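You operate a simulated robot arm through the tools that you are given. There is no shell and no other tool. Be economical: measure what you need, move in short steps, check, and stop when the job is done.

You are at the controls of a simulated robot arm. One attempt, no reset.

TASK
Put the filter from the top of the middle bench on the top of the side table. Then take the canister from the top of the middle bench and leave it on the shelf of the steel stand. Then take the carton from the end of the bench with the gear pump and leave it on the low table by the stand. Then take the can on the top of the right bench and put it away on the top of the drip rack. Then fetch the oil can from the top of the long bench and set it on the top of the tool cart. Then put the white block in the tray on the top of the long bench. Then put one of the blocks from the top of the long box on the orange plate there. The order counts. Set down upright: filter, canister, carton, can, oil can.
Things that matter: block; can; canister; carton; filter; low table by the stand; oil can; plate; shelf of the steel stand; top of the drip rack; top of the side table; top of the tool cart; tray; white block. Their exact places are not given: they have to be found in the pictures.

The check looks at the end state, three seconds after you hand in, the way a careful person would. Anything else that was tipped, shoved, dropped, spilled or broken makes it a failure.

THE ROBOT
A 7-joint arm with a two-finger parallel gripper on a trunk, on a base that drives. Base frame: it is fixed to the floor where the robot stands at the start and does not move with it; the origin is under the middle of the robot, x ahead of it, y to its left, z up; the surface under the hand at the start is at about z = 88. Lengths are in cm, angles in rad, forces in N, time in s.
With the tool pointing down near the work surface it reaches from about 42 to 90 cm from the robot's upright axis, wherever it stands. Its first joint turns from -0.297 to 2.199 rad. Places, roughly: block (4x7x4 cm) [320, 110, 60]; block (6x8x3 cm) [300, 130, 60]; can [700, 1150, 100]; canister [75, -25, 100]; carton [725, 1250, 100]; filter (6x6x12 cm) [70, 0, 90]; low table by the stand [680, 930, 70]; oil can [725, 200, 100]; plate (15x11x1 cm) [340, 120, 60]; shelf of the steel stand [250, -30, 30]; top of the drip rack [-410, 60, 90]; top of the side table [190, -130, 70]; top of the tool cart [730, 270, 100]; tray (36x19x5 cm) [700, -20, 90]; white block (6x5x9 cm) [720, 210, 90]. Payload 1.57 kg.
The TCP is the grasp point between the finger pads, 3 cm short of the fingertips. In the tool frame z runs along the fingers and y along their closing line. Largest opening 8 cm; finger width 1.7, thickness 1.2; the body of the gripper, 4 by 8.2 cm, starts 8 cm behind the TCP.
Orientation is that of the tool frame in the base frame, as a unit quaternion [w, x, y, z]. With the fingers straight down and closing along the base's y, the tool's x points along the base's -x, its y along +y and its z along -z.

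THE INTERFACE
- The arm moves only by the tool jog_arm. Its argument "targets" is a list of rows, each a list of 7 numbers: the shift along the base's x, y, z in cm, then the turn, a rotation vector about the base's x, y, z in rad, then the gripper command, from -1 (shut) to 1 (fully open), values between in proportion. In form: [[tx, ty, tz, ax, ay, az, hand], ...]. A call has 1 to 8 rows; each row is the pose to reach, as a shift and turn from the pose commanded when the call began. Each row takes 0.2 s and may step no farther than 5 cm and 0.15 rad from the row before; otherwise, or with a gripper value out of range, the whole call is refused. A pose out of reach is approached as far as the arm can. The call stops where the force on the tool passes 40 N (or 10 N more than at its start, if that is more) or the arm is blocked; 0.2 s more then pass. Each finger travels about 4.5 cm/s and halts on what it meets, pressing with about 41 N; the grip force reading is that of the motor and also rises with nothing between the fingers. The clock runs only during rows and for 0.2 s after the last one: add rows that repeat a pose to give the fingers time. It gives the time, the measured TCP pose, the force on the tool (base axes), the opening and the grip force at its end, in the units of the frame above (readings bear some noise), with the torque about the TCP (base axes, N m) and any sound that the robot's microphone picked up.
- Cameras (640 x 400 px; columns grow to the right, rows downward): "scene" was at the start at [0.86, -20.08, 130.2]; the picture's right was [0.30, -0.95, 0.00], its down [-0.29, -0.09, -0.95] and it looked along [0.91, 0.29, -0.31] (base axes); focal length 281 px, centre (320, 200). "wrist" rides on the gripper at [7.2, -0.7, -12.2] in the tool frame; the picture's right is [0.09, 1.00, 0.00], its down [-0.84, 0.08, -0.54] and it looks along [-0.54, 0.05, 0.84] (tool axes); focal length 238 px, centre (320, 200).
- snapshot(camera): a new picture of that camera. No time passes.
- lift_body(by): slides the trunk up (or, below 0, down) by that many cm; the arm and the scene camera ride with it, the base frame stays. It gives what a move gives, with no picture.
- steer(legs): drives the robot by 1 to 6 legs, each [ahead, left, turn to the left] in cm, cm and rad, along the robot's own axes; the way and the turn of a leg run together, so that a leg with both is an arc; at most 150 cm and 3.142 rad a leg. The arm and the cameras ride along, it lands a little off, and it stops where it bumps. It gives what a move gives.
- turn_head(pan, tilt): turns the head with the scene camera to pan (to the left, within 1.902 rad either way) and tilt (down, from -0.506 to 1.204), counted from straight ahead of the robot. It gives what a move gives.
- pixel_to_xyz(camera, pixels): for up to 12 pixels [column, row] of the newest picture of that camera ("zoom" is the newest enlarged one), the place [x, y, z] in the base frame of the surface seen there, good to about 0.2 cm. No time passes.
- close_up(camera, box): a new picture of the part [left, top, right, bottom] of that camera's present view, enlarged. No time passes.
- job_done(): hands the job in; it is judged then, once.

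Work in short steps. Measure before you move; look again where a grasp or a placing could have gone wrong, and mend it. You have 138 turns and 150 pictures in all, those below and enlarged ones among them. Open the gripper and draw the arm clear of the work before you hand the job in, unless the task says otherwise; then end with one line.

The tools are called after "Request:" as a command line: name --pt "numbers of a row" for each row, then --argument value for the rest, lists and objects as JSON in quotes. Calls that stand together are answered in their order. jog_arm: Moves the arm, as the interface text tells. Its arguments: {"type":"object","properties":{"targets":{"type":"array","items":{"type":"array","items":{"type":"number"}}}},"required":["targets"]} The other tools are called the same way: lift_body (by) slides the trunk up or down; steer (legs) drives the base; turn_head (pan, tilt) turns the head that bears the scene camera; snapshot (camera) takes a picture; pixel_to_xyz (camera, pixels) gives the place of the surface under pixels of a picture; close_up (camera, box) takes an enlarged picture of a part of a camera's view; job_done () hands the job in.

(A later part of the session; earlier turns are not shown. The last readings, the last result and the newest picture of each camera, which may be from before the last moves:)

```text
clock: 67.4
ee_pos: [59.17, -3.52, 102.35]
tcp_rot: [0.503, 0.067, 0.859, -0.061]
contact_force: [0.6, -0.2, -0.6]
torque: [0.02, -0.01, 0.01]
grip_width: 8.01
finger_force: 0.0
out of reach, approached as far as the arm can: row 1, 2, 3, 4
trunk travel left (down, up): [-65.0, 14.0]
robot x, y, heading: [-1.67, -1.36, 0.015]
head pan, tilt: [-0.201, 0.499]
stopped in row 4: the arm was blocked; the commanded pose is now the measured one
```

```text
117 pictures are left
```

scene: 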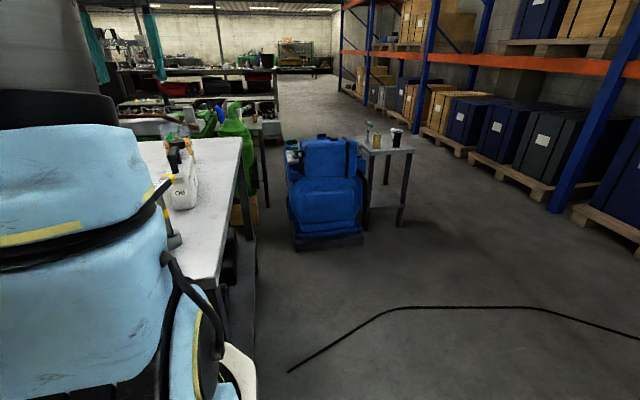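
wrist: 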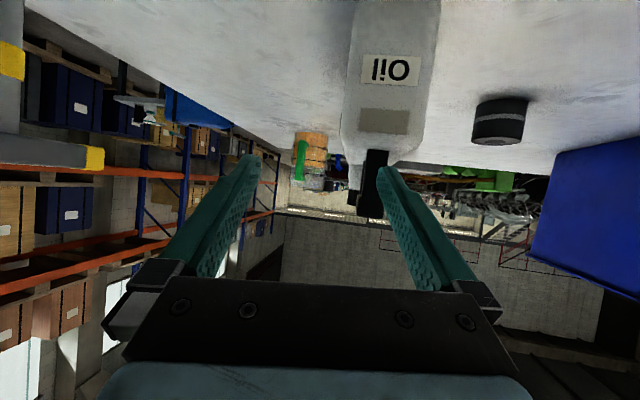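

The wrist is too close to the body for this tilt. I drive back 24 cm (which also withdraws the hand) and retry from there.

Request:
steer --legs '[[-24, 0, 0]]'

Request:
snapshot --camera "wrist"

```text
clock: 69.1
ee_pos: [34.97, -3.92, 102.63]
tcp_rot: [0.501, 0.066, 0.861, -0.063]
contact_force: [-0.2, 0.1, -0.2]
torque: [-0.01, -0.04, 0.0]
grip_width: 7.99
finger_force: 0.1
trunk travel left (down, up): [-65.0, 14.0]
robot x, y, heading: [-25.43, -1.76, 0.012]
head pan, tilt: [-0.201, 0.499]
```

```text
116 pictures are left
```

wrist: 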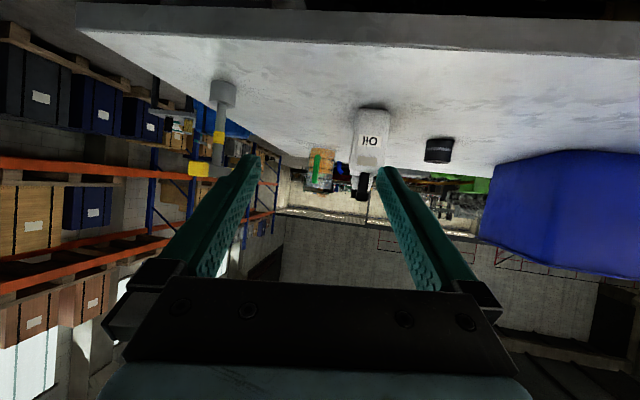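

Correct orientation by about (0.043,0,0.177) and line up 20 cm behind the grasp at (49.3,0,104).

Request:
jog_arm --pt "3.6 1 0.4 0.014 0 0.06 1" --pt "7.2 2 0.8 0.028 0 0.12 1" --pt "10.8 3 1.1 0.043 0.005 0.177 1" --pt "14.3 3.9 1.4 0.043 0.005 0.177 1" --pt "14.3 3.9 1.4 0.043 0.005 0.177 1"

Request:
snapshot --camera "wrist"

```text
clock: 70.3
ee_pos: [48.87, 0.19, 104.41]
tcp_rot: [0.504, -0.001, 0.864, -0.001]
contact_force: [-1.3, 0.1, -0.5]
torque: [0.01, 0.0, 0.0]
grip_width: 8.01
finger_force: 0.1
trunk travel left (down, up): [-65.0, 14.0]
robot x, y, heading: [-25.38, -1.62, 0.013]
head pan, tilt: [-0.201, 0.499]
```

```text
115 pictures are left
```

wrist: 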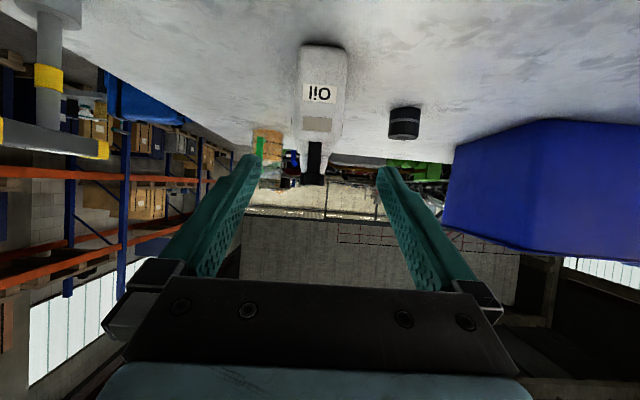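

Request:
pixel_to_xyz --camera "wrist" --pixels '[[299, 90], [340, 90], [320, 60], [318, 125], [314, 165], [297, 70], [344, 70], [440, 190]]'

```text
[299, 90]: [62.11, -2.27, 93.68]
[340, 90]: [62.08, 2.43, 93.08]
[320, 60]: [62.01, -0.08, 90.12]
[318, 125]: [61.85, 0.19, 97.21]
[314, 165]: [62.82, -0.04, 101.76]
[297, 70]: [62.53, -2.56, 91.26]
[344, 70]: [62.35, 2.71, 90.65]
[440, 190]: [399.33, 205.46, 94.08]
```

Canister is undisturbed (y≈0.05, face x≈62). Advance and grip.

Request:
jog_arm --pt "4 -0.1 -2.3 0 0 0 1" --pt "8 -0.1 -4.6 0 0 0 1" --pt "12 -0.1 -6.9 0 0 0 1" --pt "16 -0.1 -9.2 0 0 0 1" --pt "17.9 -0.1 -10.3 0 0 0 1" --pt "17.9 -0.1 -10.3 0 0 0 1"

Request:
snapshot --camera "wrist"

```text
clock: 71.7
ee_pos: [66.64, 0.29, 94.09]
tcp_rot: [0.503, -0.001, 0.864, -0.001]
contact_force: [0.9, -0.4, 0.8]
torque: [0.02, -0.01, -0.01]
grip_width: 8.0
finger_force: 0.2
trunk travel left (down, up): [-65.0, 14.0]
robot x, y, heading: [-25.48, -1.89, 0.013]
head pan, tilt: [-0.201, 0.499]
```

```text
114 pictures are left
```

wrist: 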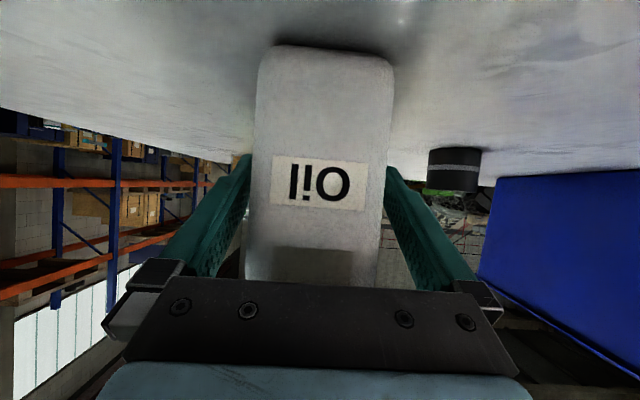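

Straddled well. Close and lift.

Request:
jog_arm --pt "0 0 0 0 0 0 -1" --pt "0 0 0 0 0 0 -1" --pt "0 0 0 0 0 0 -1" --pt "0 0 0 0 0 0 -1" --pt "0 0 3 0 0 0 -1" --pt "0 0 7 0 0 0 -1" --pt "0 0 11 0 0 0 -1" --pt "0 0 11 0 0 0 -1"

Request:
snapshot --camera "wrist"

```text
clock: 73.5
ee_pos: [66.75, 0.29, 104.98]
tcp_rot: [0.503, -0.001, 0.864, -0.001]
contact_force: [-0.5, 0.3, -9.8]
torque: [0.04, 0.38, 0.0]
grip_width: 5.98
finger_force: 41.0
trunk travel left (down, up): [-65.0, 14.0]
robot x, y, heading: [-25.53, -1.91, 0.01]
head pan, tilt: [-0.201, 0.499]
```

```text
113 pictures are left
```

wrist: 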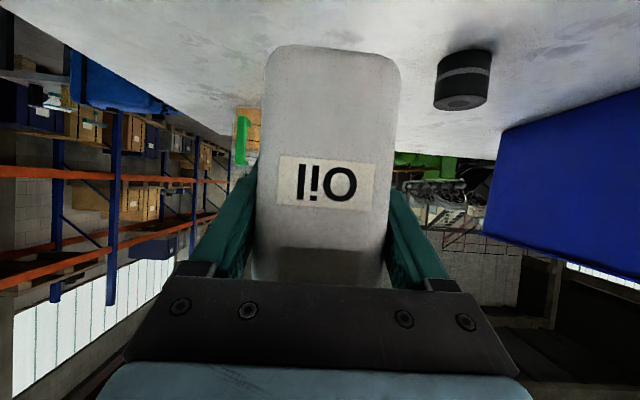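

Held, no slip. Raise the trunk 14 to clear the T-tool, then strafe right to the aisle at y≈−205 and look ahead.

Request:
lift_body --by 14

Request:
steer --legs '[[0, -140, 0], [0, -60, 0]]'

Request:
turn_head --pan 0.0 --tilt 0.4

Request:
snapshot --camera "scene"

```text
clock: 75.2
ee_pos: [66.8, 0.29, 119.0]
tcp_rot: [0.503, -0.001, 0.865, -0.001]
contact_force: [0.4, 0.6, -9.6]
torque: [-0.04, 0.36, 0.0]
grip_width: 5.99
finger_force: 41.1
trunk travel left (down, up): [-79.0, 0.0]
robot x, y, heading: [-25.62, -1.9, 0.013]
head pan, tilt: [-0.201, 0.499]
```

```text
clock: 85.2
ee_pos: [69.25, -199.64, 118.94]
tcp_rot: [0.503, -0.002, 0.865, -0.001]
contact_force: [0.3, -0.1, -10.2]
torque: [-0.01, 0.4, -0.01]
grip_width: 5.99
finger_force: 40.6
trunk travel left (down, up): [-79.0, 0.0]
robot x, y, heading: [-22.87, -201.83, 0.011]
head pan, tilt: [-0.201, 0.499]
```

```text
clock: 85.9
ee_pos: [69.25, -199.59, 118.86]
tcp_rot: [0.503, -0.002, 0.864, -0.001]
contact_force: [0.1, 0.4, -9.8]
torque: [0.0, 0.39, 0.01]
grip_width: 5.99
finger_force: 41.2
trunk travel left (down, up): [-79.0, 0.0]
robot x, y, heading: [-22.9, -201.56, 0.012]
head pan, tilt: [0.0, 0.4]
```

```text
112 pictures are left
```

scene: 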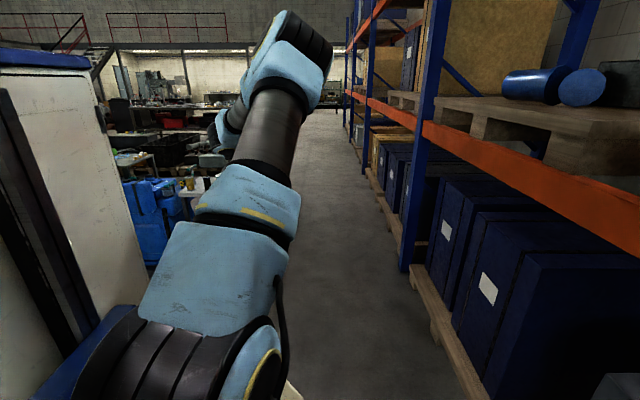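

Check the rack/pallet line and obstacles ahead before driving down the aisle.

Request:
pixel_to_xyz --camera "scene" --pixels '[[412, 285], [405, 268], [385, 205], [440, 130], [380, 100], [180, 250], [345, 110], [205, 182], [360, 300]]'

```text
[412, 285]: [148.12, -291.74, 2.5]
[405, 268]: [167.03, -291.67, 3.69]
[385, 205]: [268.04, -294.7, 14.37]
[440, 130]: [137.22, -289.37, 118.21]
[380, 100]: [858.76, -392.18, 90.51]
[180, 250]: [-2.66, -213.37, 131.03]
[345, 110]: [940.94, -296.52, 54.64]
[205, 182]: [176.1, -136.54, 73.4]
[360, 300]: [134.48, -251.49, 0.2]
```

Aisle is clear (rack front y≈−290). Drive to x≈250 and turn left 90°.

Request:
steer --legs '[[137, 0, 0], [137, 0, 0], [0, 0, 1.559]]'

Request:
turn_head --pan -0.2 --tilt 0.5

Request:
snapshot --camera "scene"

Request:
snapshot --camera "wrist"

```text
clock: 103.0
ee_pos: [248.91, -104.28, 118.9]
tcp_rot: [0.357, -0.611, 0.612, 0.354]
contact_force: [-0.3, -1.2, -9.2]
torque: [-0.43, 0.01, 0.0]
grip_width: 5.99
finger_force: 41.0
trunk travel left (down, up): [-79.0, 0.0]
robot x, y, heading: [250.61, -196.49, 1.574]
head pan, tilt: [0.0, 0.4]
```

```text
clock: 103.7
ee_pos: [248.81, -104.37, 118.92]
tcp_rot: [0.356, -0.611, 0.612, 0.353]
contact_force: [0.2, -0.7, -9.0]
torque: [-0.37, -0.05, 0.0]
grip_width: 5.98
finger_force: 40.5
trunk travel left (down, up): [-79.0, 0.0]
robot x, y, heading: [250.23, -196.82, 1.574]
head pan, tilt: [-0.201, 0.499]
```

```text
111 pictures are left
```

scene: 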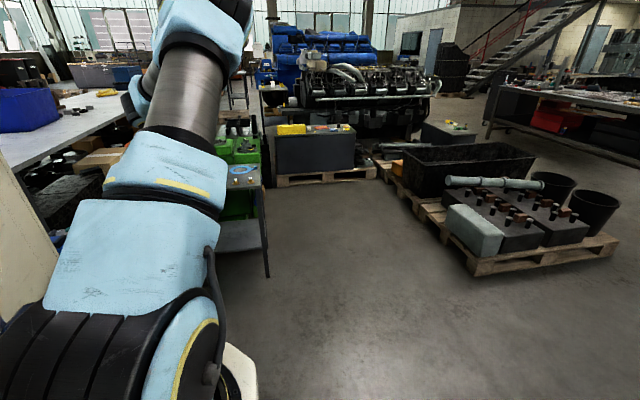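

```text
110 pictures are left
```

wrist: 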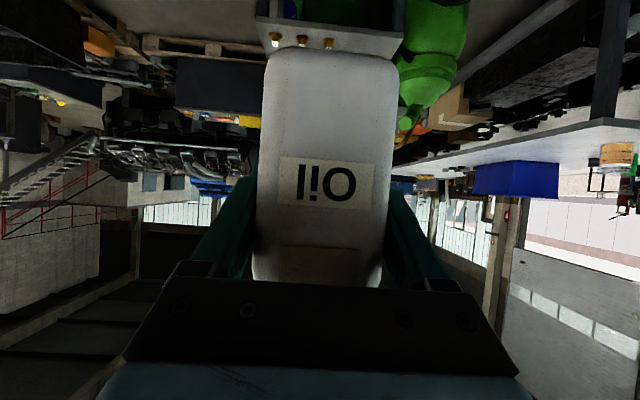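

Lower the trunk fully here, then inspect the shelf opening.

Request:
lift_body --by -79

Request:
turn_head --pan -0.15 --tilt 0.25

Request:
snapshot --camera "scene"

Request:
snapshot --camera "wrist"

```text
refused: -79 is not a number from -40 to 40
```

```text
clock: 104.5
ee_pos: [248.9, -104.41, 118.9]
tcp_rot: [0.357, -0.611, 0.612, 0.354]
contact_force: [0.0, -0.1, -9.7]
torque: [-0.39, 0.0, -0.03]
grip_width: 5.99
finger_force: 41.0
trunk travel left (down, up): [-79.0, 0.0]
robot x, y, heading: [250.41, -196.6, 1.576]
head pan, tilt: [-0.15, 0.25]
```

```text
109 pictures are left
```

scene: 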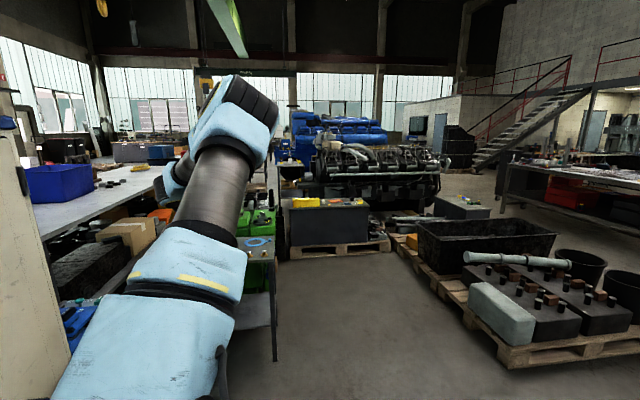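

```text
108 pictures are left
```

wrist: 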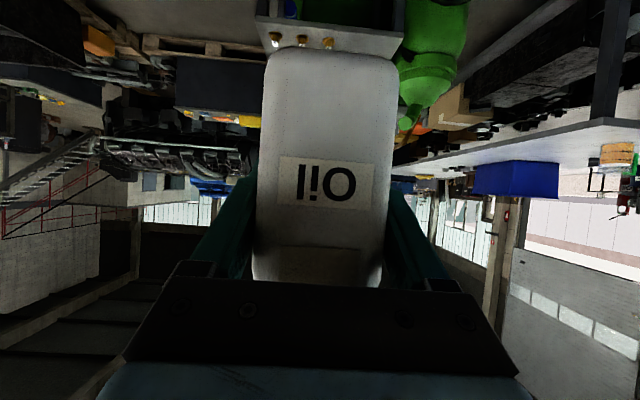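

Limit is 40 per call; lower in two steps.

Request:
lift_body --by -40

Request:
lift_body --by -39

Request:
snapshot --camera "scene"

Request:
snapshot --camera "wrist"

```text
clock: 108.3
ee_pos: [248.94, -104.39, 78.88]
tcp_rot: [0.358, -0.61, 0.612, 0.354]
contact_force: [0.8, 1.4, -9.0]
torque: [-0.43, 0.0, 0.01]
grip_width: 6.0
finger_force: 40.9
trunk travel left (down, up): [-39.0, 40.0]
robot x, y, heading: [250.44, -196.69, 1.577]
head pan, tilt: [-0.15, 0.25]
```

```text
clock: 112.0
ee_pos: [248.99, -104.41, 40.0]
tcp_rot: [0.358, -0.61, 0.612, 0.354]
contact_force: [-0.2, 0.5, -9.5]
torque: [-0.38, 0.0, 0.01]
grip_width: 5.98
finger_force: 40.6
trunk travel left (down, up): [0.0, 79.0]
robot x, y, heading: [250.27, -196.77, 1.572]
head pan, tilt: [-0.15, 0.25]
```

```text
107 pictures are left
```

scene: 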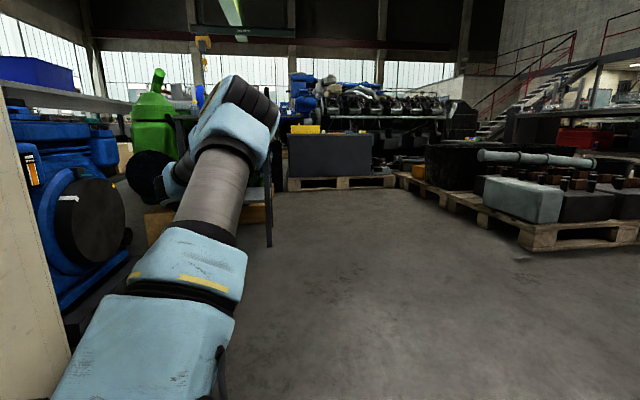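

```text
106 pictures are left
```

wrist: 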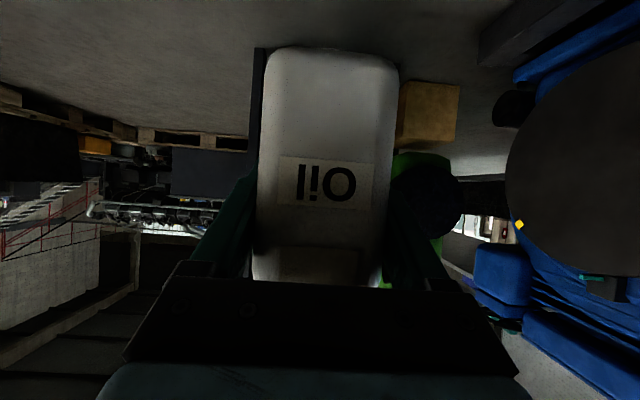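

Measure the scrubber and stand legs from here.

Request:
pixel_to_xyz --camera "scene" --pixels '[[110, 230], [135, 235], [125, 190], [270, 215], [265, 180], [270, 245], [60, 300], [150, 175], [100, 130]]'

Request:
pixel_to_xyz --camera "wrist" --pixels '[[256, 80], [262, 50], [510, 180], [560, 60], [430, 110], [395, 60], [250, 130], [500, 290]]'

```text
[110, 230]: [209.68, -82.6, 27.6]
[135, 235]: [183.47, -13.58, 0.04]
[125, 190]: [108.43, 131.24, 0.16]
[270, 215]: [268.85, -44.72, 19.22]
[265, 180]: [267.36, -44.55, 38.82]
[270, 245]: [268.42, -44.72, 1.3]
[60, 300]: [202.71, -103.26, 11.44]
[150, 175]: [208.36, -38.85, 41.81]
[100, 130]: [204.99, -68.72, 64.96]
```

```text
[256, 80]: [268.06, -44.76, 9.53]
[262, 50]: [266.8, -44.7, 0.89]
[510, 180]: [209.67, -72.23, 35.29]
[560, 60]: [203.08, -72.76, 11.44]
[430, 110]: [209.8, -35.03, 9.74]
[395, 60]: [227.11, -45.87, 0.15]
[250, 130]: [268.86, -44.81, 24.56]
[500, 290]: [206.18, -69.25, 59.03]
```

Corridor clear (scrubber x≤210, legs at x 227 and 268). Drive ahead 60.

Request:
steer --legs '[[60, 0, 0]]'

Request:
snapshot --camera "wrist"

Request:
snapshot --camera "scene"

```text
clock: 115.4
ee_pos: [248.54, -44.15, 39.94]
tcp_rot: [0.357, -0.611, 0.612, 0.354]
contact_force: [1.0, -0.5, -9.5]
torque: [-0.39, 0.0, 0.01]
grip_width: 6.0
finger_force: 40.8
trunk travel left (down, up): [0.0, 79.0]
robot x, y, heading: [249.96, -136.53, 1.572]
head pan, tilt: [-0.15, 0.25]
```

```text
105 pictures are left
```

wrist: 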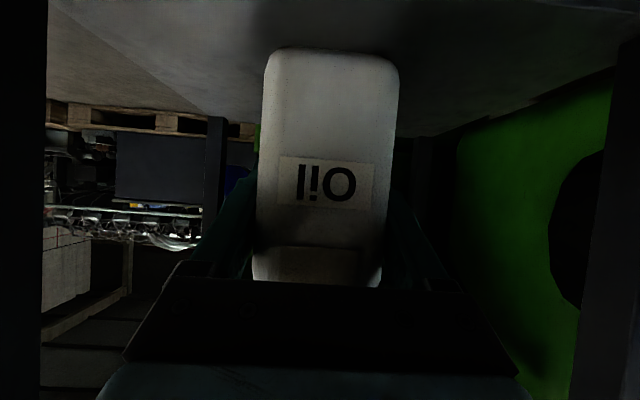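

```text
104 pictures are left
```

scene: 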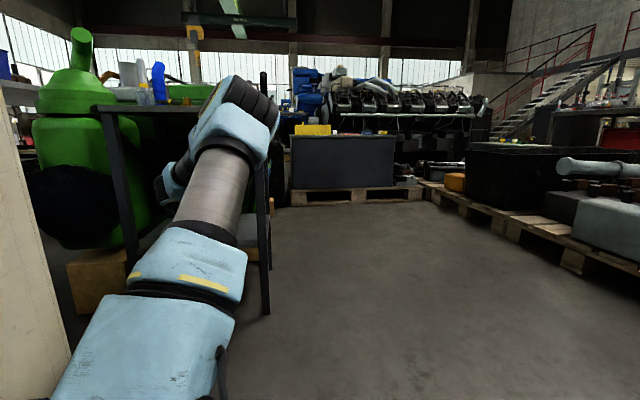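

The wrist joint at (245,100) looks close to the stand's edge; measure it.

Request:
pixel_to_xyz --camera "scene" --pixels '[[240, 85], [265, 110], [225, 110], [250, 130], [270, 150], [200, 105], [165, 185], [180, 170], [120, 108]]'

Request:
pixel_to_xyz --camera "wrist" --pixels '[[200, 60], [420, 100], [230, 20], [450, 40], [500, 100], [215, 130]]'

```text
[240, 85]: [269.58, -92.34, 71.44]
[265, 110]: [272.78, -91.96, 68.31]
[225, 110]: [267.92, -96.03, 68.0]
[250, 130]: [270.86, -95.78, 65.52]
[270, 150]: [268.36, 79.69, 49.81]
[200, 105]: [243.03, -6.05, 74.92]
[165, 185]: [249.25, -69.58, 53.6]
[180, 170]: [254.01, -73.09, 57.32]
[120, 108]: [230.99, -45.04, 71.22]
```

```text
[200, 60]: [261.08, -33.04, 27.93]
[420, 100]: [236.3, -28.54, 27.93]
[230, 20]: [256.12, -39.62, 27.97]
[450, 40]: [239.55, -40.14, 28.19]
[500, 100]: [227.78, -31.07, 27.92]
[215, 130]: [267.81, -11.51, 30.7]
```

Wrist is well outside (y≈−70) and the shelf is empty. Advance 7 in y and lower.

Request:
jog_arm --pt "0 3.5 0 0 0 0 -1" --pt "0 7 0 0 0 0 -1" --pt "0 7 -3 0 0 0 -1" --pt "0 7 -5 0 0 0 -1" --pt "0 7 -5.7 0 0 0 -1" --pt "0 7 -6.1 0 0 0 -1" --pt "0 7 -6.1 0 0 0 -1"

Request:
snapshot --camera "wrist"

```text
clock: 117.0
ee_pos: [248.55, -37.2, 34.15]
tcp_rot: [0.358, -0.61, 0.611, 0.356]
contact_force: [-1.0, -0.2, 5.2]
torque: [1.3, 0.48, 0.13]
grip_width: 5.99
finger_force: 41.2
trunk travel left (down, up): [0.0, 79.0]
robot x, y, heading: [249.89, -136.42, 1.574]
head pan, tilt: [-0.15, 0.25]
```

```text
103 pictures are left
```

wrist: 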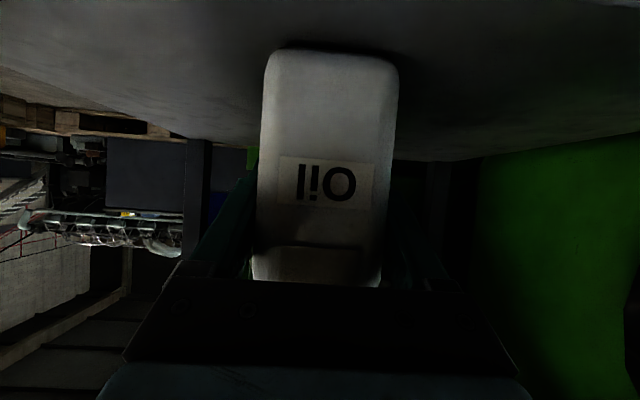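

Contact on the shelf. Open and withdraw along the tool axis.

Request:
jog_arm --pt "0 0 -0.1 0 0 0 0.3" --pt "0 0 -0.1 0 0 0 1" --pt "0 0 -0.1 0 0 0 1" --pt "0 -4 2.2 0 0 0 1" --pt "0 -8 4.5 0 0 0 1" --pt "0 -12 6.8 0 0 0 1" --pt "0 -12 6.8 0 0 0 1"

Request:
steer --legs '[[-50, 0, 0]]'

Request:
snapshot --camera "wrist"

```text
clock: 118.6
ee_pos: [248.52, -49.13, 40.86]
tcp_rot: [0.357, -0.611, 0.612, 0.353]
contact_force: [0.2, 0.6, -0.1]
torque: [-0.05, 0.02, -0.02]
grip_width: 8.0
finger_force: 0.0
trunk travel left (down, up): [0.0, 79.0]
robot x, y, heading: [250.22, -136.42, 1.573]
head pan, tilt: [-0.15, 0.25]
```

```text
clock: 121.6
ee_pos: [248.72, -99.22, 40.69]
tcp_rot: [0.358, -0.61, 0.612, 0.354]
contact_force: [-0.2, 0.2, 0.3]
torque: [0.04, 0.02, -0.03]
grip_width: 7.98
finger_force: 0.1
trunk travel left (down, up): [0.0, 79.0]
robot x, y, heading: [250.49, -186.68, 1.581]
head pan, tilt: [-0.15, 0.25]
```

```text
102 pictures are left
```

wrist: 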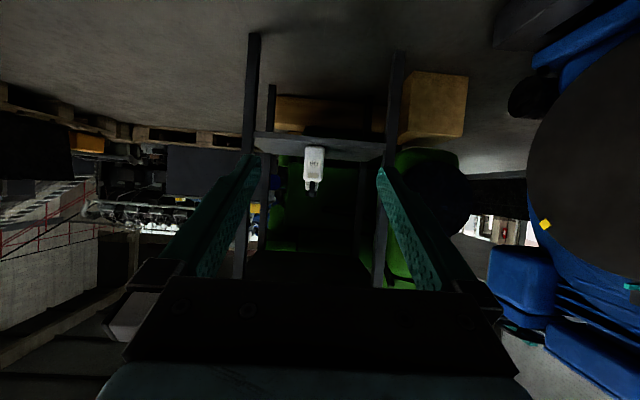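

Canister stands on the shelf. Raise the trunk and bring the tool back to pointing down.

Request:
lift_body --by 40

Request:
lift_body --by 39

Request:
jog_arm --pt "0 -3 0 -0.15 0 0 1" --pt "0 -6 0 -0.3 0 0 1" --pt "0 -9 0 -0.45 0 0 1" --pt "0 -12 0 -0.6 0 0 1" --pt "0 -15 0 -0.75 0 0 1" --pt "0 -18 0 -0.9 0 0 1" --pt "0 -21 0 -1.042 0 0 1" --pt "0 -21 0 -1.042 0 0 1"

Request:
turn_head --pan -0.5 --tilt 0.25

Request:
snapshot --camera "scene"

```text
clock: 125.4
ee_pos: [248.62, -99.17, 80.67]
tcp_rot: [0.357, -0.611, 0.611, 0.355]
contact_force: [0.7, 0.0, -0.9]
torque: [-0.02, 0.01, -0.01]
grip_width: 7.99
finger_force: 0.0
trunk travel left (down, up): [-40.0, 39.0]
robot x, y, heading: [250.39, -186.59, 1.578]
head pan, tilt: [-0.15, 0.25]
```

```text
clock: 129.2
ee_pos: [248.56, -99.22, 119.64]
tcp_rot: [-0.357, 0.611, -0.611, -0.354]
contact_force: [0.4, 0.1, -0.1]
torque: [0.01, -0.03, -0.03]
grip_width: 8.04
finger_force: 0.0
trunk travel left (down, up): [-79.0, 0.0]
robot x, y, heading: [250.64, -186.44, 1.577]
head pan, tilt: [-0.15, 0.25]
```

```text
clock: 131.0
ee_pos: [248.62, -120.23, 119.67]
tcp_rot: [-0.005, 0.708, -0.707, -0.002]
contact_force: [0.3, 0.7, -0.5]
torque: [0.01, 0.01, -0.04]
grip_width: 7.99
finger_force: 0.1
trunk travel left (down, up): [-79.0, 0.0]
robot x, y, heading: [250.49, -186.12, 1.585]
head pan, tilt: [-0.15, 0.25]
```

```text
clock: 131.8
ee_pos: [248.61, -120.16, 119.65]
tcp_rot: [-0.006, 0.708, -0.706, -0.003]
contact_force: [-0.1, -0.3, 0.9]
torque: [0.03, -0.01, 0.03]
grip_width: 8.0
finger_force: 0.0
trunk travel left (down, up): [-79.0, 0.0]
robot x, y, heading: [250.15, -186.16, 1.583]
head pan, tilt: [-0.499, 0.25]
```

```text
101 pictures are left
```

scene: 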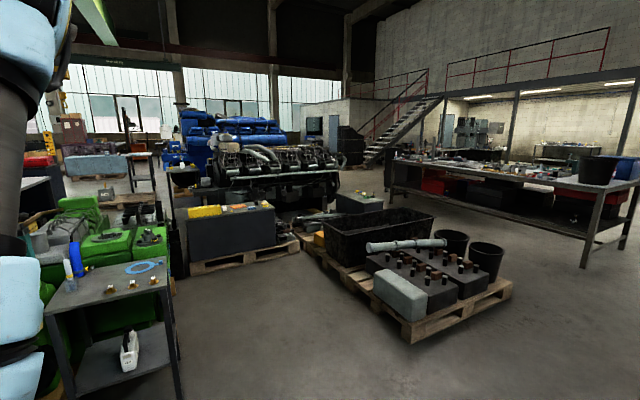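

Measure floor landmarks for a route to the far area.

Request:
pixel_to_xyz --camera "scene" --pixels '[[412, 343], [510, 292], [300, 243], [190, 270], [345, 262], [583, 265], [390, 200], [320, 262], [560, 210], [620, 245], [430, 140], [480, 240]]'

Request:
close_up --camera "scene" --box '[220, 90, 460, 240]'

```text
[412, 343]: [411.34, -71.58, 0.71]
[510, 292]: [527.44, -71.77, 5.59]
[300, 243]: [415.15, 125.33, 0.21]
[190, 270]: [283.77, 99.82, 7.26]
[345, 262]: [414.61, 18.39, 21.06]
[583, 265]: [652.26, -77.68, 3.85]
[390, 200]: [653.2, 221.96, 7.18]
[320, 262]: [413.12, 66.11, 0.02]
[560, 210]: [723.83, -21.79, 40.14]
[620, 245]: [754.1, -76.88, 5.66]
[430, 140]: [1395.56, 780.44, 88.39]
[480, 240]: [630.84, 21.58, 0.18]
```

```text
2.67 times, centred on (340, 165) of scene
```

zoom: 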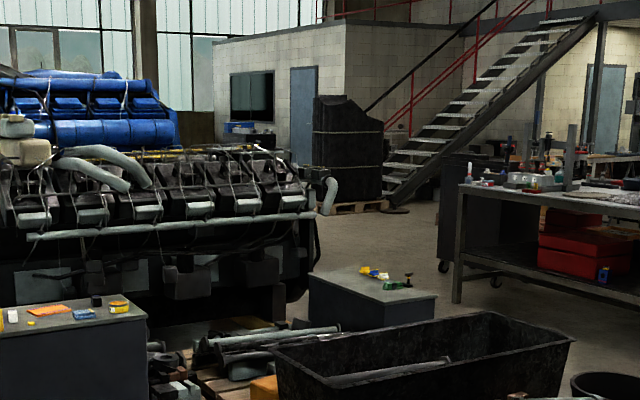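

Aisle between pallet (x≤527) and long bench (x≥652) is ~125 wide. Strafe right 340 to x≈590, then look ahead.

Request:
steer --legs '[[0, -120, 0], [0, -120, 0], [0, -100, -0.012]]'

Request:
turn_head --pan -0.35 --tilt 0.3

Request:
snapshot --camera "scene"

```text
clock: 148.2
ee_pos: [588.73, -120.14, 119.76]
tcp_rot: [0.005, -0.696, 0.718, 0.003]
contact_force: [-0.3, -0.2, 0.0]
torque: [-0.03, 0.0, 0.01]
grip_width: 7.99
finger_force: 0.1
trunk travel left (down, up): [-79.0, 0.0]
robot x, y, heading: [588.75, -186.4, 1.547]
head pan, tilt: [-0.499, 0.25]
```

```text
clock: 148.9
ee_pos: [588.88, -120.17, 119.71]
tcp_rot: [0.006, -0.697, 0.717, 0.003]
contact_force: [0.8, 0.6, -0.1]
torque: [0.0, 0.02, 0.01]
grip_width: 8.0
finger_force: 0.1
trunk travel left (down, up): [-79.0, 0.0]
robot x, y, heading: [588.71, -186.35, 1.545]
head pan, tilt: [-0.351, 0.3]
```

```text
99 pictures are left
```

scene: 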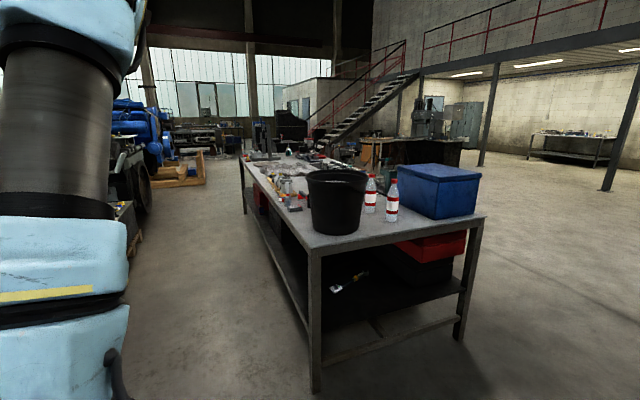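

Check the left-side obstacles along the aisle.

Request:
pixel_to_xyz --camera "scene" --pixels '[[138, 255], [148, 215], [150, 180], [205, 183], [160, 188], [200, 158], [240, 150], [245, 212], [225, 200], [270, 150]]'

```text
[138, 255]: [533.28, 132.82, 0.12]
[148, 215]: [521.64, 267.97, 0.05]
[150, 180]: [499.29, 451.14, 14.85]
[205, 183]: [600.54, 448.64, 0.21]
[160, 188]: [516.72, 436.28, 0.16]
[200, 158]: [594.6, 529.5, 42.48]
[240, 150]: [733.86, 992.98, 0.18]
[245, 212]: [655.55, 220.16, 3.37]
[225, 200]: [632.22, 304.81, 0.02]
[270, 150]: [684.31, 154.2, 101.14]
```

Aisle left limit x≈535 up to y≈270; a crate up to x≈600 at y 450–530. Drive ahead to y≈230.

Request:
steer --legs '[[0, 0, 0.022], [140, 0, 0], [140, 0, 0], [140, 0, 0]]'

Request:
turn_head --pan -0.35 --tilt 0.3

Request:
snapshot --camera "scene"

```text
clock: 169.4
ee_pos: [598.41, 299.08, 119.85]
tcp_rot: [0.006, -0.692, 0.722, 0.003]
contact_force: [-0.2, -0.1, 1.0]
torque: [0.05, 0.01, 0.01]
grip_width: 8.01
finger_force: 0.1
trunk travel left (down, up): [-79.0, 0.0]
robot x, y, heading: [597.56, 233.07, 1.538]
head pan, tilt: [-0.351, 0.3]
```

```text
clock: 170.0
ee_pos: [598.3, 299.22, 119.75]
tcp_rot: [0.005, -0.692, 0.722, 0.003]
contact_force: [0.0, -0.8, -0.6]
torque: [-0.01, 0.04, 0.0]
grip_width: 8.01
finger_force: 0.0
trunk travel left (down, up): [-79.0, 0.0]
robot x, y, heading: [597.58, 233.21, 1.537]
head pan, tilt: [-0.351, 0.3]
```

```text
98 pictures are left
```

scene: 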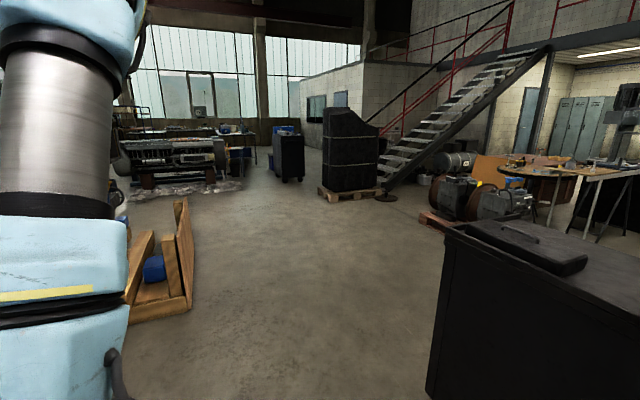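

Request:
pixel_to_xyz --camera "scene" --pixels '[[432, 390], [445, 230], [190, 308], [180, 205], [320, 195], [360, 200], [285, 178], [235, 190], [150, 170], [260, 150], [380, 195], [430, 225]]'

Request:
close_up --camera "scene" --box '[110, 70, 390, 230]'

```text
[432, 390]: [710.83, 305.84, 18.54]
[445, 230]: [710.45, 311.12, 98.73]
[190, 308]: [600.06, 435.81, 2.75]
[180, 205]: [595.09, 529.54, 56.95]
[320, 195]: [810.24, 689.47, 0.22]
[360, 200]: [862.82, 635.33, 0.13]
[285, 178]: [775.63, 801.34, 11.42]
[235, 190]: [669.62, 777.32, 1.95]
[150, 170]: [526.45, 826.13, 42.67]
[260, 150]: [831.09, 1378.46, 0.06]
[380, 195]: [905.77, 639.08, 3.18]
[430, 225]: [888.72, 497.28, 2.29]
```

```text
2.29 times, centred on (250, 150) of scene
```

zoom: 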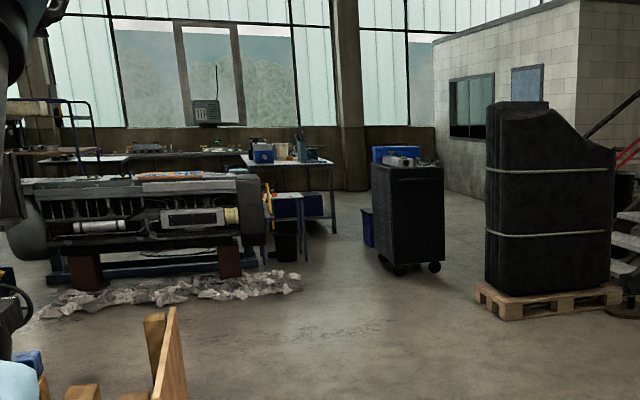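

Route: past the tool cart (x≥710) and crate (x≤600): go ahead 75, strafe right 55, then north to y≈620.

Request:
steer --legs '[[75, 0, 0], [0, -55, 0.03], [150, 0, 0], [150, -20, 0]]'

Request:
turn_head --pan -0.3 --tilt 0.3

Request:
snapshot --camera "scene"

```text
refused: leg 4 is longer than a leg can be; nothing moved
```

```text
clock: 170.7
ee_pos: [598.45, 299.06, 119.82]
tcp_rot: [0.006, -0.692, 0.722, 0.003]
contact_force: [-0.3, 0.7, -0.6]
torque: [-0.02, -0.02, -0.03]
grip_width: 7.98
finger_force: 0.0
trunk travel left (down, up): [-79.0, 0.0]
robot x, y, heading: [597.54, 233.07, 1.54]
head pan, tilt: [-0.3, 0.3]
```

```text
96 pictures are left
```

scene: 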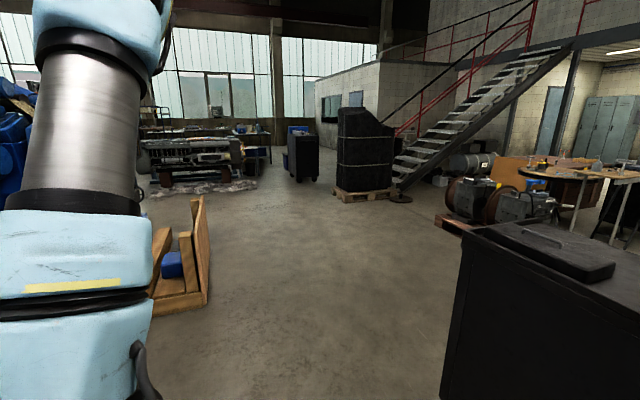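

Resend with a shorter last leg.

Request:
steer --legs '[[75, 0, 0], [0, -55, 0.03], [150, 0, 0], [145, -25, 0]]'

Request:
snapshot --camera "scene"

```text
clock: 191.3
ee_pos: [683.61, 666.1, 119.79]
tcp_rot: [0.006, -0.699, 0.715, 0.003]
contact_force: [-0.2, 0.1, 0.2]
torque: [-0.01, 0.0, -0.02]
grip_width: 7.99
finger_force: 0.1
trunk travel left (down, up): [-79.0, 0.0]
robot x, y, heading: [683.55, 599.8, 1.547]
head pan, tilt: [-0.3, 0.3]
```

```text
95 pictures are left
```

scene: 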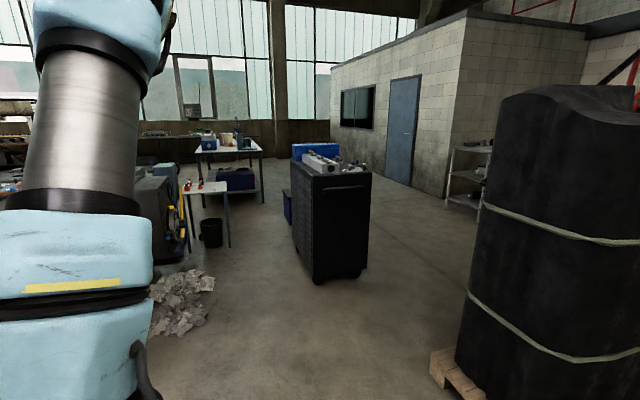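

The low table is at (210,187), the far bench at (230,145). Measure and zoom.

Request:
pixel_to_xyz --camera "scene" --pixels '[[225, 186], [190, 190], [212, 245], [229, 245], [310, 280], [360, 278], [370, 175], [293, 170], [212, 305], [435, 360], [262, 150], [262, 200]]'

Request:
close_up --camera "scene" --box '[140, 100, 300, 260]'

```text
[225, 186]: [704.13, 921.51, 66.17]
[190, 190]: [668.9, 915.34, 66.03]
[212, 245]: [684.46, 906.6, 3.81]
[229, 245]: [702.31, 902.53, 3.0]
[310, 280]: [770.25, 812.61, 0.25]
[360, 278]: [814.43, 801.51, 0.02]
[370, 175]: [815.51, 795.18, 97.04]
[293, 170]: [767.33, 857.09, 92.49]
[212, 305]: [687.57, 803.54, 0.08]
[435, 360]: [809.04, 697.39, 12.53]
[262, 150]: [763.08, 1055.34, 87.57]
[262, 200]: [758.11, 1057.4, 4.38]
```

```text
2.50 times, centred on (220, 180) of scene
```

zoom: 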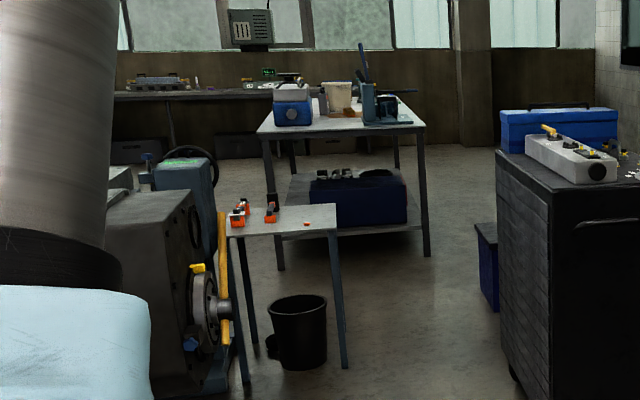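

Drive through the gap between cloth (x≤690) and cabinet (x≥767) at x≈728 and look at the bench.

Request:
steer --legs '[[0, -41, 0.024], [140, 0, 0], [100, 0, 0]]'

Request:
turn_head --pan -0.2 --tilt 0.35

Request:
snapshot --camera "scene"

```text
clock: 205.2
ee_pos: [718.73, 904.94, 119.77]
tcp_rot: [-0.006, 0.713, -0.702, -0.003]
contact_force: [1.3, 0.3, -0.5]
torque: [-0.01, -0.02, 0.0]
grip_width: 8.02
finger_force: 0.1
trunk travel left (down, up): [-79.0, 0.0]
robot x, y, heading: [721.12, 838.73, 1.594]
head pan, tilt: [-0.3, 0.3]
```

```text
clock: 205.9
ee_pos: [718.7, 904.86, 119.75]
tcp_rot: [-0.005, 0.712, -0.702, -0.004]
contact_force: [-0.9, -0.5, 0.6]
torque: [0.0, 0.01, 0.02]
grip_width: 8.01
finger_force: 0.0
trunk travel left (down, up): [-79.0, 0.0]
robot x, y, heading: [721.42, 838.87, 1.596]
head pan, tilt: [-0.201, 0.351]
```

```text
93 pictures are left
```

scene: 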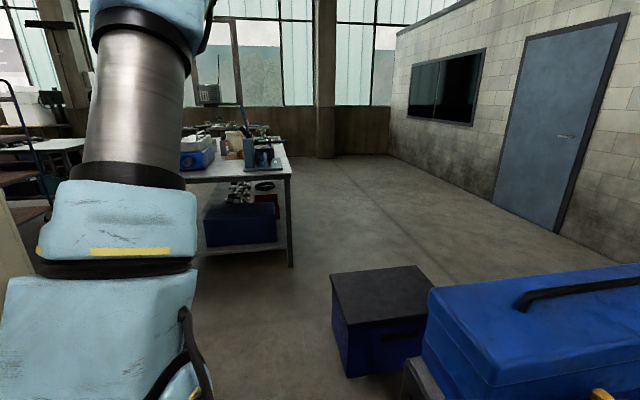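

Measure the blue floor box, bench, wall.

Request:
pixel_to_xyz --camera "scene" --pixels '[[350, 375], [332, 340], [380, 268], [430, 275], [292, 175], [291, 265], [282, 145], [245, 160], [262, 165], [270, 125], [225, 155], [500, 205]]'

Request:
close_up --camera "scene" --box '[170, 90, 310, 210]'

```text
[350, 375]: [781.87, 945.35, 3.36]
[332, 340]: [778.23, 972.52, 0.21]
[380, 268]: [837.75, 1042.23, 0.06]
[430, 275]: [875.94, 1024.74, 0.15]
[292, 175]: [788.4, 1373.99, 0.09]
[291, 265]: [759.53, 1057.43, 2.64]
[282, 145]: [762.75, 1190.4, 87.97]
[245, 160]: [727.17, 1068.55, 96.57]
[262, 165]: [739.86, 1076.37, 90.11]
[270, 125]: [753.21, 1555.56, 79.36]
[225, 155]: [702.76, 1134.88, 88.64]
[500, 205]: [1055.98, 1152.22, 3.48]
```

```text
3.33 times, centred on (240, 150) of scene
```

zoom: 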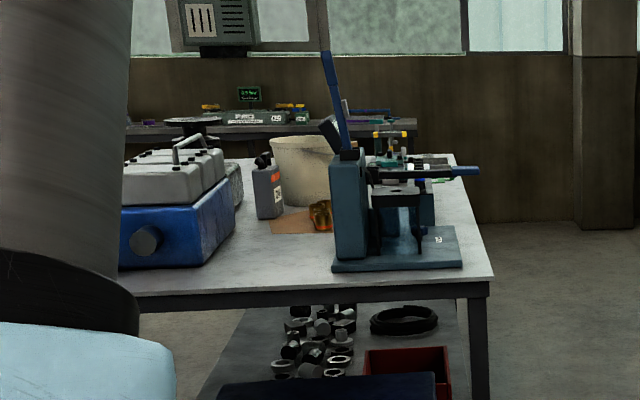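

Need the blue floor box's outline and what lies left of the bench; measure and look left/right.

Request:
pixel_to_xyz --camera "scene" --pixels '[[333, 278], [425, 268], [345, 322], [430, 300], [415, 370], [405, 380], [400, 260], [455, 270]]'

Request:
turn_head --pan -0.9 --tilt 0.6

Request:
snapshot --camera "scene"

Request:
snapshot --camera "wrist"

```text
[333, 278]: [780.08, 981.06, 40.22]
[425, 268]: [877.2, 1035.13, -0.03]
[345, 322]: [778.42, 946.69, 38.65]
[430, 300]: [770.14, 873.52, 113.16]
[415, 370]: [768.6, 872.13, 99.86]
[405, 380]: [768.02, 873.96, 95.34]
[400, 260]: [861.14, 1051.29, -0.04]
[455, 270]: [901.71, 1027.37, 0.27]
```

```text
clock: 206.9
ee_pos: [718.65, 904.85, 119.77]
tcp_rot: [-0.006, 0.712, -0.702, -0.004]
contact_force: [0.0, -0.6, 0.5]
torque: [-0.01, 0.01, 0.02]
grip_width: 8.01
finger_force: 0.0
trunk travel left (down, up): [-79.0, 0.0]
robot x, y, heading: [721.3, 838.8, 1.596]
head pan, tilt: [-0.901, 0.6]
```

```text
91 pictures are left
```

scene: 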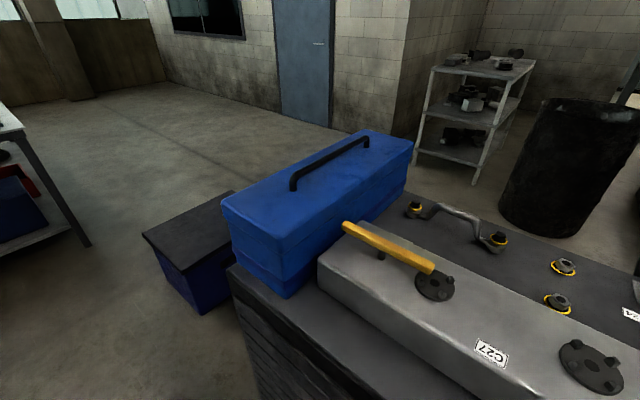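

```text
90 pictures are left
```

wrist: 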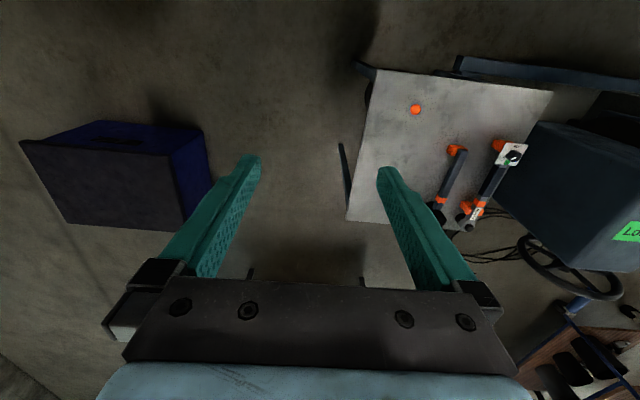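

The wrist camera sees the low table and floor box from above; measure both.

Request:
pixel_to_xyz --camera "wrist" --pixels '[[373, 72], [550, 92], [348, 218], [440, 228], [415, 110], [455, 150], [437, 210], [497, 145], [470, 225], [25, 145], [200, 130], [60, 222]]'

Request:
pixel_to_xyz --camera "scene" --pixels '[[145, 235], [225, 195], [185, 265], [205, 310], [475, 185], [510, 230], [230, 270], [400, 195]]'

```text
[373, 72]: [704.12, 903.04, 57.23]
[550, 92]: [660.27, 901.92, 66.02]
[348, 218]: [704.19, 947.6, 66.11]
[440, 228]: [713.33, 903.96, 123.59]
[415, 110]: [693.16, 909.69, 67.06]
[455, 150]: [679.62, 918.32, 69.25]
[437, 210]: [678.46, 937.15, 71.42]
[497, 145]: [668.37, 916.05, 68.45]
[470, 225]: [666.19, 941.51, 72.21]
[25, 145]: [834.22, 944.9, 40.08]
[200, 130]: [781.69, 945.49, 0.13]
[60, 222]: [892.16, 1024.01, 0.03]
```

```text
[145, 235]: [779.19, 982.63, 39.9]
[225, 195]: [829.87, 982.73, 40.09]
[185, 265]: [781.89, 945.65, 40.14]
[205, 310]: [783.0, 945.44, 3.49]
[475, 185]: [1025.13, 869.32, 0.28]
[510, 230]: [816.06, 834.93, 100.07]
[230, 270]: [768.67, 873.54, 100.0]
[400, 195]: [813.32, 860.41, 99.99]
```

Low table: x 660–704, y 902–948, z 66.1, free right-rear part. Box: x 779–834, y 945–983. I plan to go round the cabinet's right side; check the drum there.

Request:
pixel_to_xyz --camera "scene" --pixels '[[505, 215], [560, 236], [600, 220], [535, 110], [420, 160], [330, 120]]'

Request:
turn_head --pan -1.6 --tilt 0.4

Request:
snapshot --camera "scene"

```text
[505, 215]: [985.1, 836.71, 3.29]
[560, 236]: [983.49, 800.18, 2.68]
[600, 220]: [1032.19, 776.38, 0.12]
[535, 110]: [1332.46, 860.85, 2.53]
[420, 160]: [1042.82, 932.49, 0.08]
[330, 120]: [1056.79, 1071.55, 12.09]
```

```text
clock: 208.0
ee_pos: [718.72, 904.92, 119.78]
tcp_rot: [-0.005, 0.713, -0.701, -0.003]
contact_force: [-0.2, 0.7, 0.0]
torque: [0.01, -0.01, 0.04]
grip_width: 8.03
finger_force: 0.0
trunk travel left (down, up): [-79.0, 0.0]
robot x, y, heading: [721.59, 838.83, 1.592]
head pan, tilt: [-1.6, 0.4]
```

```text
89 pictures are left
```

scene: 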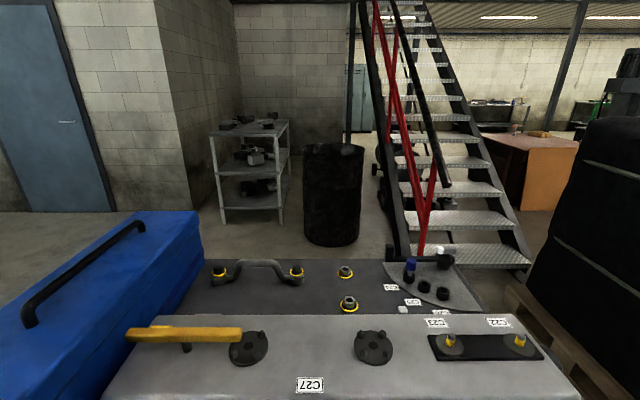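

Request:
pixel_to_xyz --camera "scene" --pixels '[[392, 250], [460, 265], [528, 268], [515, 285], [410, 255], [330, 245], [600, 330]]'

```text
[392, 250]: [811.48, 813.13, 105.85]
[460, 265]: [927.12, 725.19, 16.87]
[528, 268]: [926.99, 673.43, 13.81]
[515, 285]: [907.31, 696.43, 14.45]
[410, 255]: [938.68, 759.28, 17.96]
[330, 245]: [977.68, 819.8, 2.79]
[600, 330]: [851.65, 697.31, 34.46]
```

Margins depend on the base's rear extent; look back and down at my own base.

Request:
turn_head --pan -1.9 --tilt 1.2

Request:
snapshot --camera "scene"

Request:
turn_head --pan 1.0 --tilt 0.1

Request:
snapshot --camera "scene"

```text
clock: 209.2
ee_pos: [718.65, 904.89, 119.82]
tcp_rot: [-0.006, 0.712, -0.702, -0.002]
contact_force: [-0.1, 0.5, 0.0]
torque: [-0.01, -0.02, -0.01]
grip_width: 8.0
finger_force: 0.1
trunk travel left (down, up): [-79.0, 0.0]
robot x, y, heading: [721.54, 839.0, 1.589]
head pan, tilt: [-1.901, 1.201]
```

```text
88 pictures are left
```

scene: 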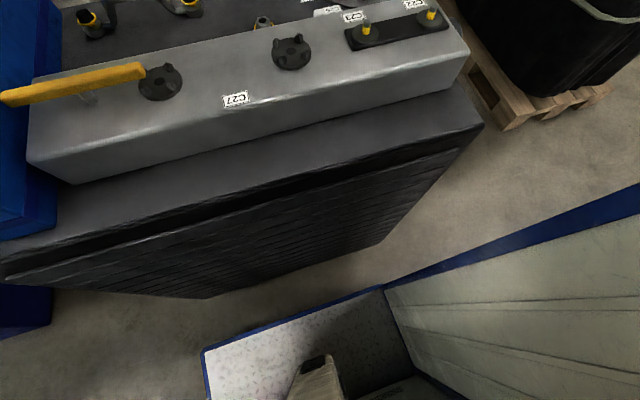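

```text
clock: 211.7
ee_pos: [718.61, 904.9, 119.7]
tcp_rot: [-0.006, 0.712, -0.702, -0.003]
contact_force: [0.2, 0.2, -0.2]
torque: [0.02, 0.0, 0.03]
grip_width: 7.99
finger_force: 0.0
trunk travel left (down, up): [-79.0, 0.0]
robot x, y, heading: [721.27, 838.76, 1.59]
head pan, tilt: [1.0, 0.099]
```

```text
87 pictures are left
```

scene: 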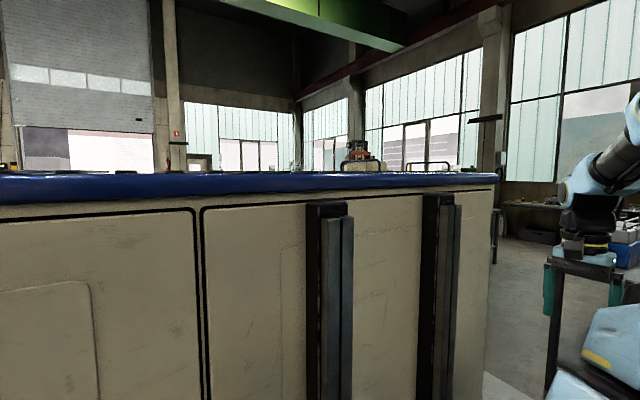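

The robot has a tall cabinet behind/left of the arm. I need its outline: look back again and measure.

Request:
pixel_to_xyz --camera "scene" --pixels '[[30, 178], [300, 182], [490, 182], [490, 230], [480, 370], [200, 350], [20, 380], [100, 250]]'

Request:
turn_head --pan -1.9 --tilt 1.0

Request:
snapshot --camera "scene"

```text
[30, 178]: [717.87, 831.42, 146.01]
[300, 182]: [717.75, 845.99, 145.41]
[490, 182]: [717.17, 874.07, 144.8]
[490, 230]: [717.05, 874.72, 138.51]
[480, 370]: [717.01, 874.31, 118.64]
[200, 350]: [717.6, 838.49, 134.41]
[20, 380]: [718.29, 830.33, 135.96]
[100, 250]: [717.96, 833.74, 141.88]
```

```text
clock: 214.2
ee_pos: [718.67, 904.9, 119.76]
tcp_rot: [-0.006, 0.712, -0.702, -0.003]
contact_force: [-0.2, -0.1, -0.5]
torque: [0.0, -0.02, -0.01]
grip_width: 8.0
finger_force: 0.1
trunk travel left (down, up): [-79.0, 0.0]
robot x, y, heading: [721.4, 838.74, 1.595]
head pan, tilt: [-1.901, 1.0]
```

```text
86 pictures are left
```

scene: 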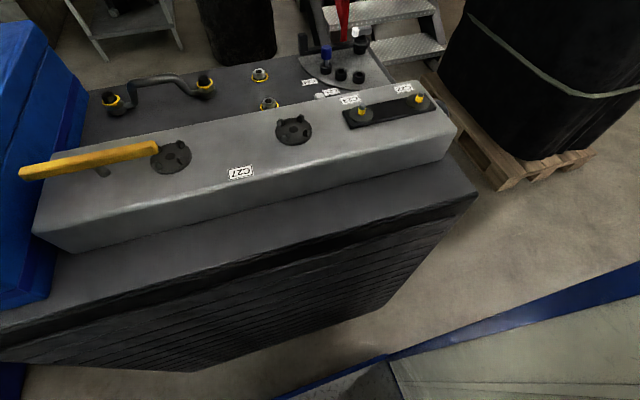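

Request:
pixel_to_xyz --camera "scene" --pixels '[[630, 270], [620, 290], [500, 320], [395, 355], [480, 345], [600, 370], [320, 385], [450, 385], [390, 365]]'

```text
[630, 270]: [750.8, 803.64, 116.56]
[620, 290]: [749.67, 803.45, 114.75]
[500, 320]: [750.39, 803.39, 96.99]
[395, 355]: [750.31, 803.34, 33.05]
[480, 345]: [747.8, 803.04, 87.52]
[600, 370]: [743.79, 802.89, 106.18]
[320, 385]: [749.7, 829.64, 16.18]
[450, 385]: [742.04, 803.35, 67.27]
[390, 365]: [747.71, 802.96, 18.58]
```

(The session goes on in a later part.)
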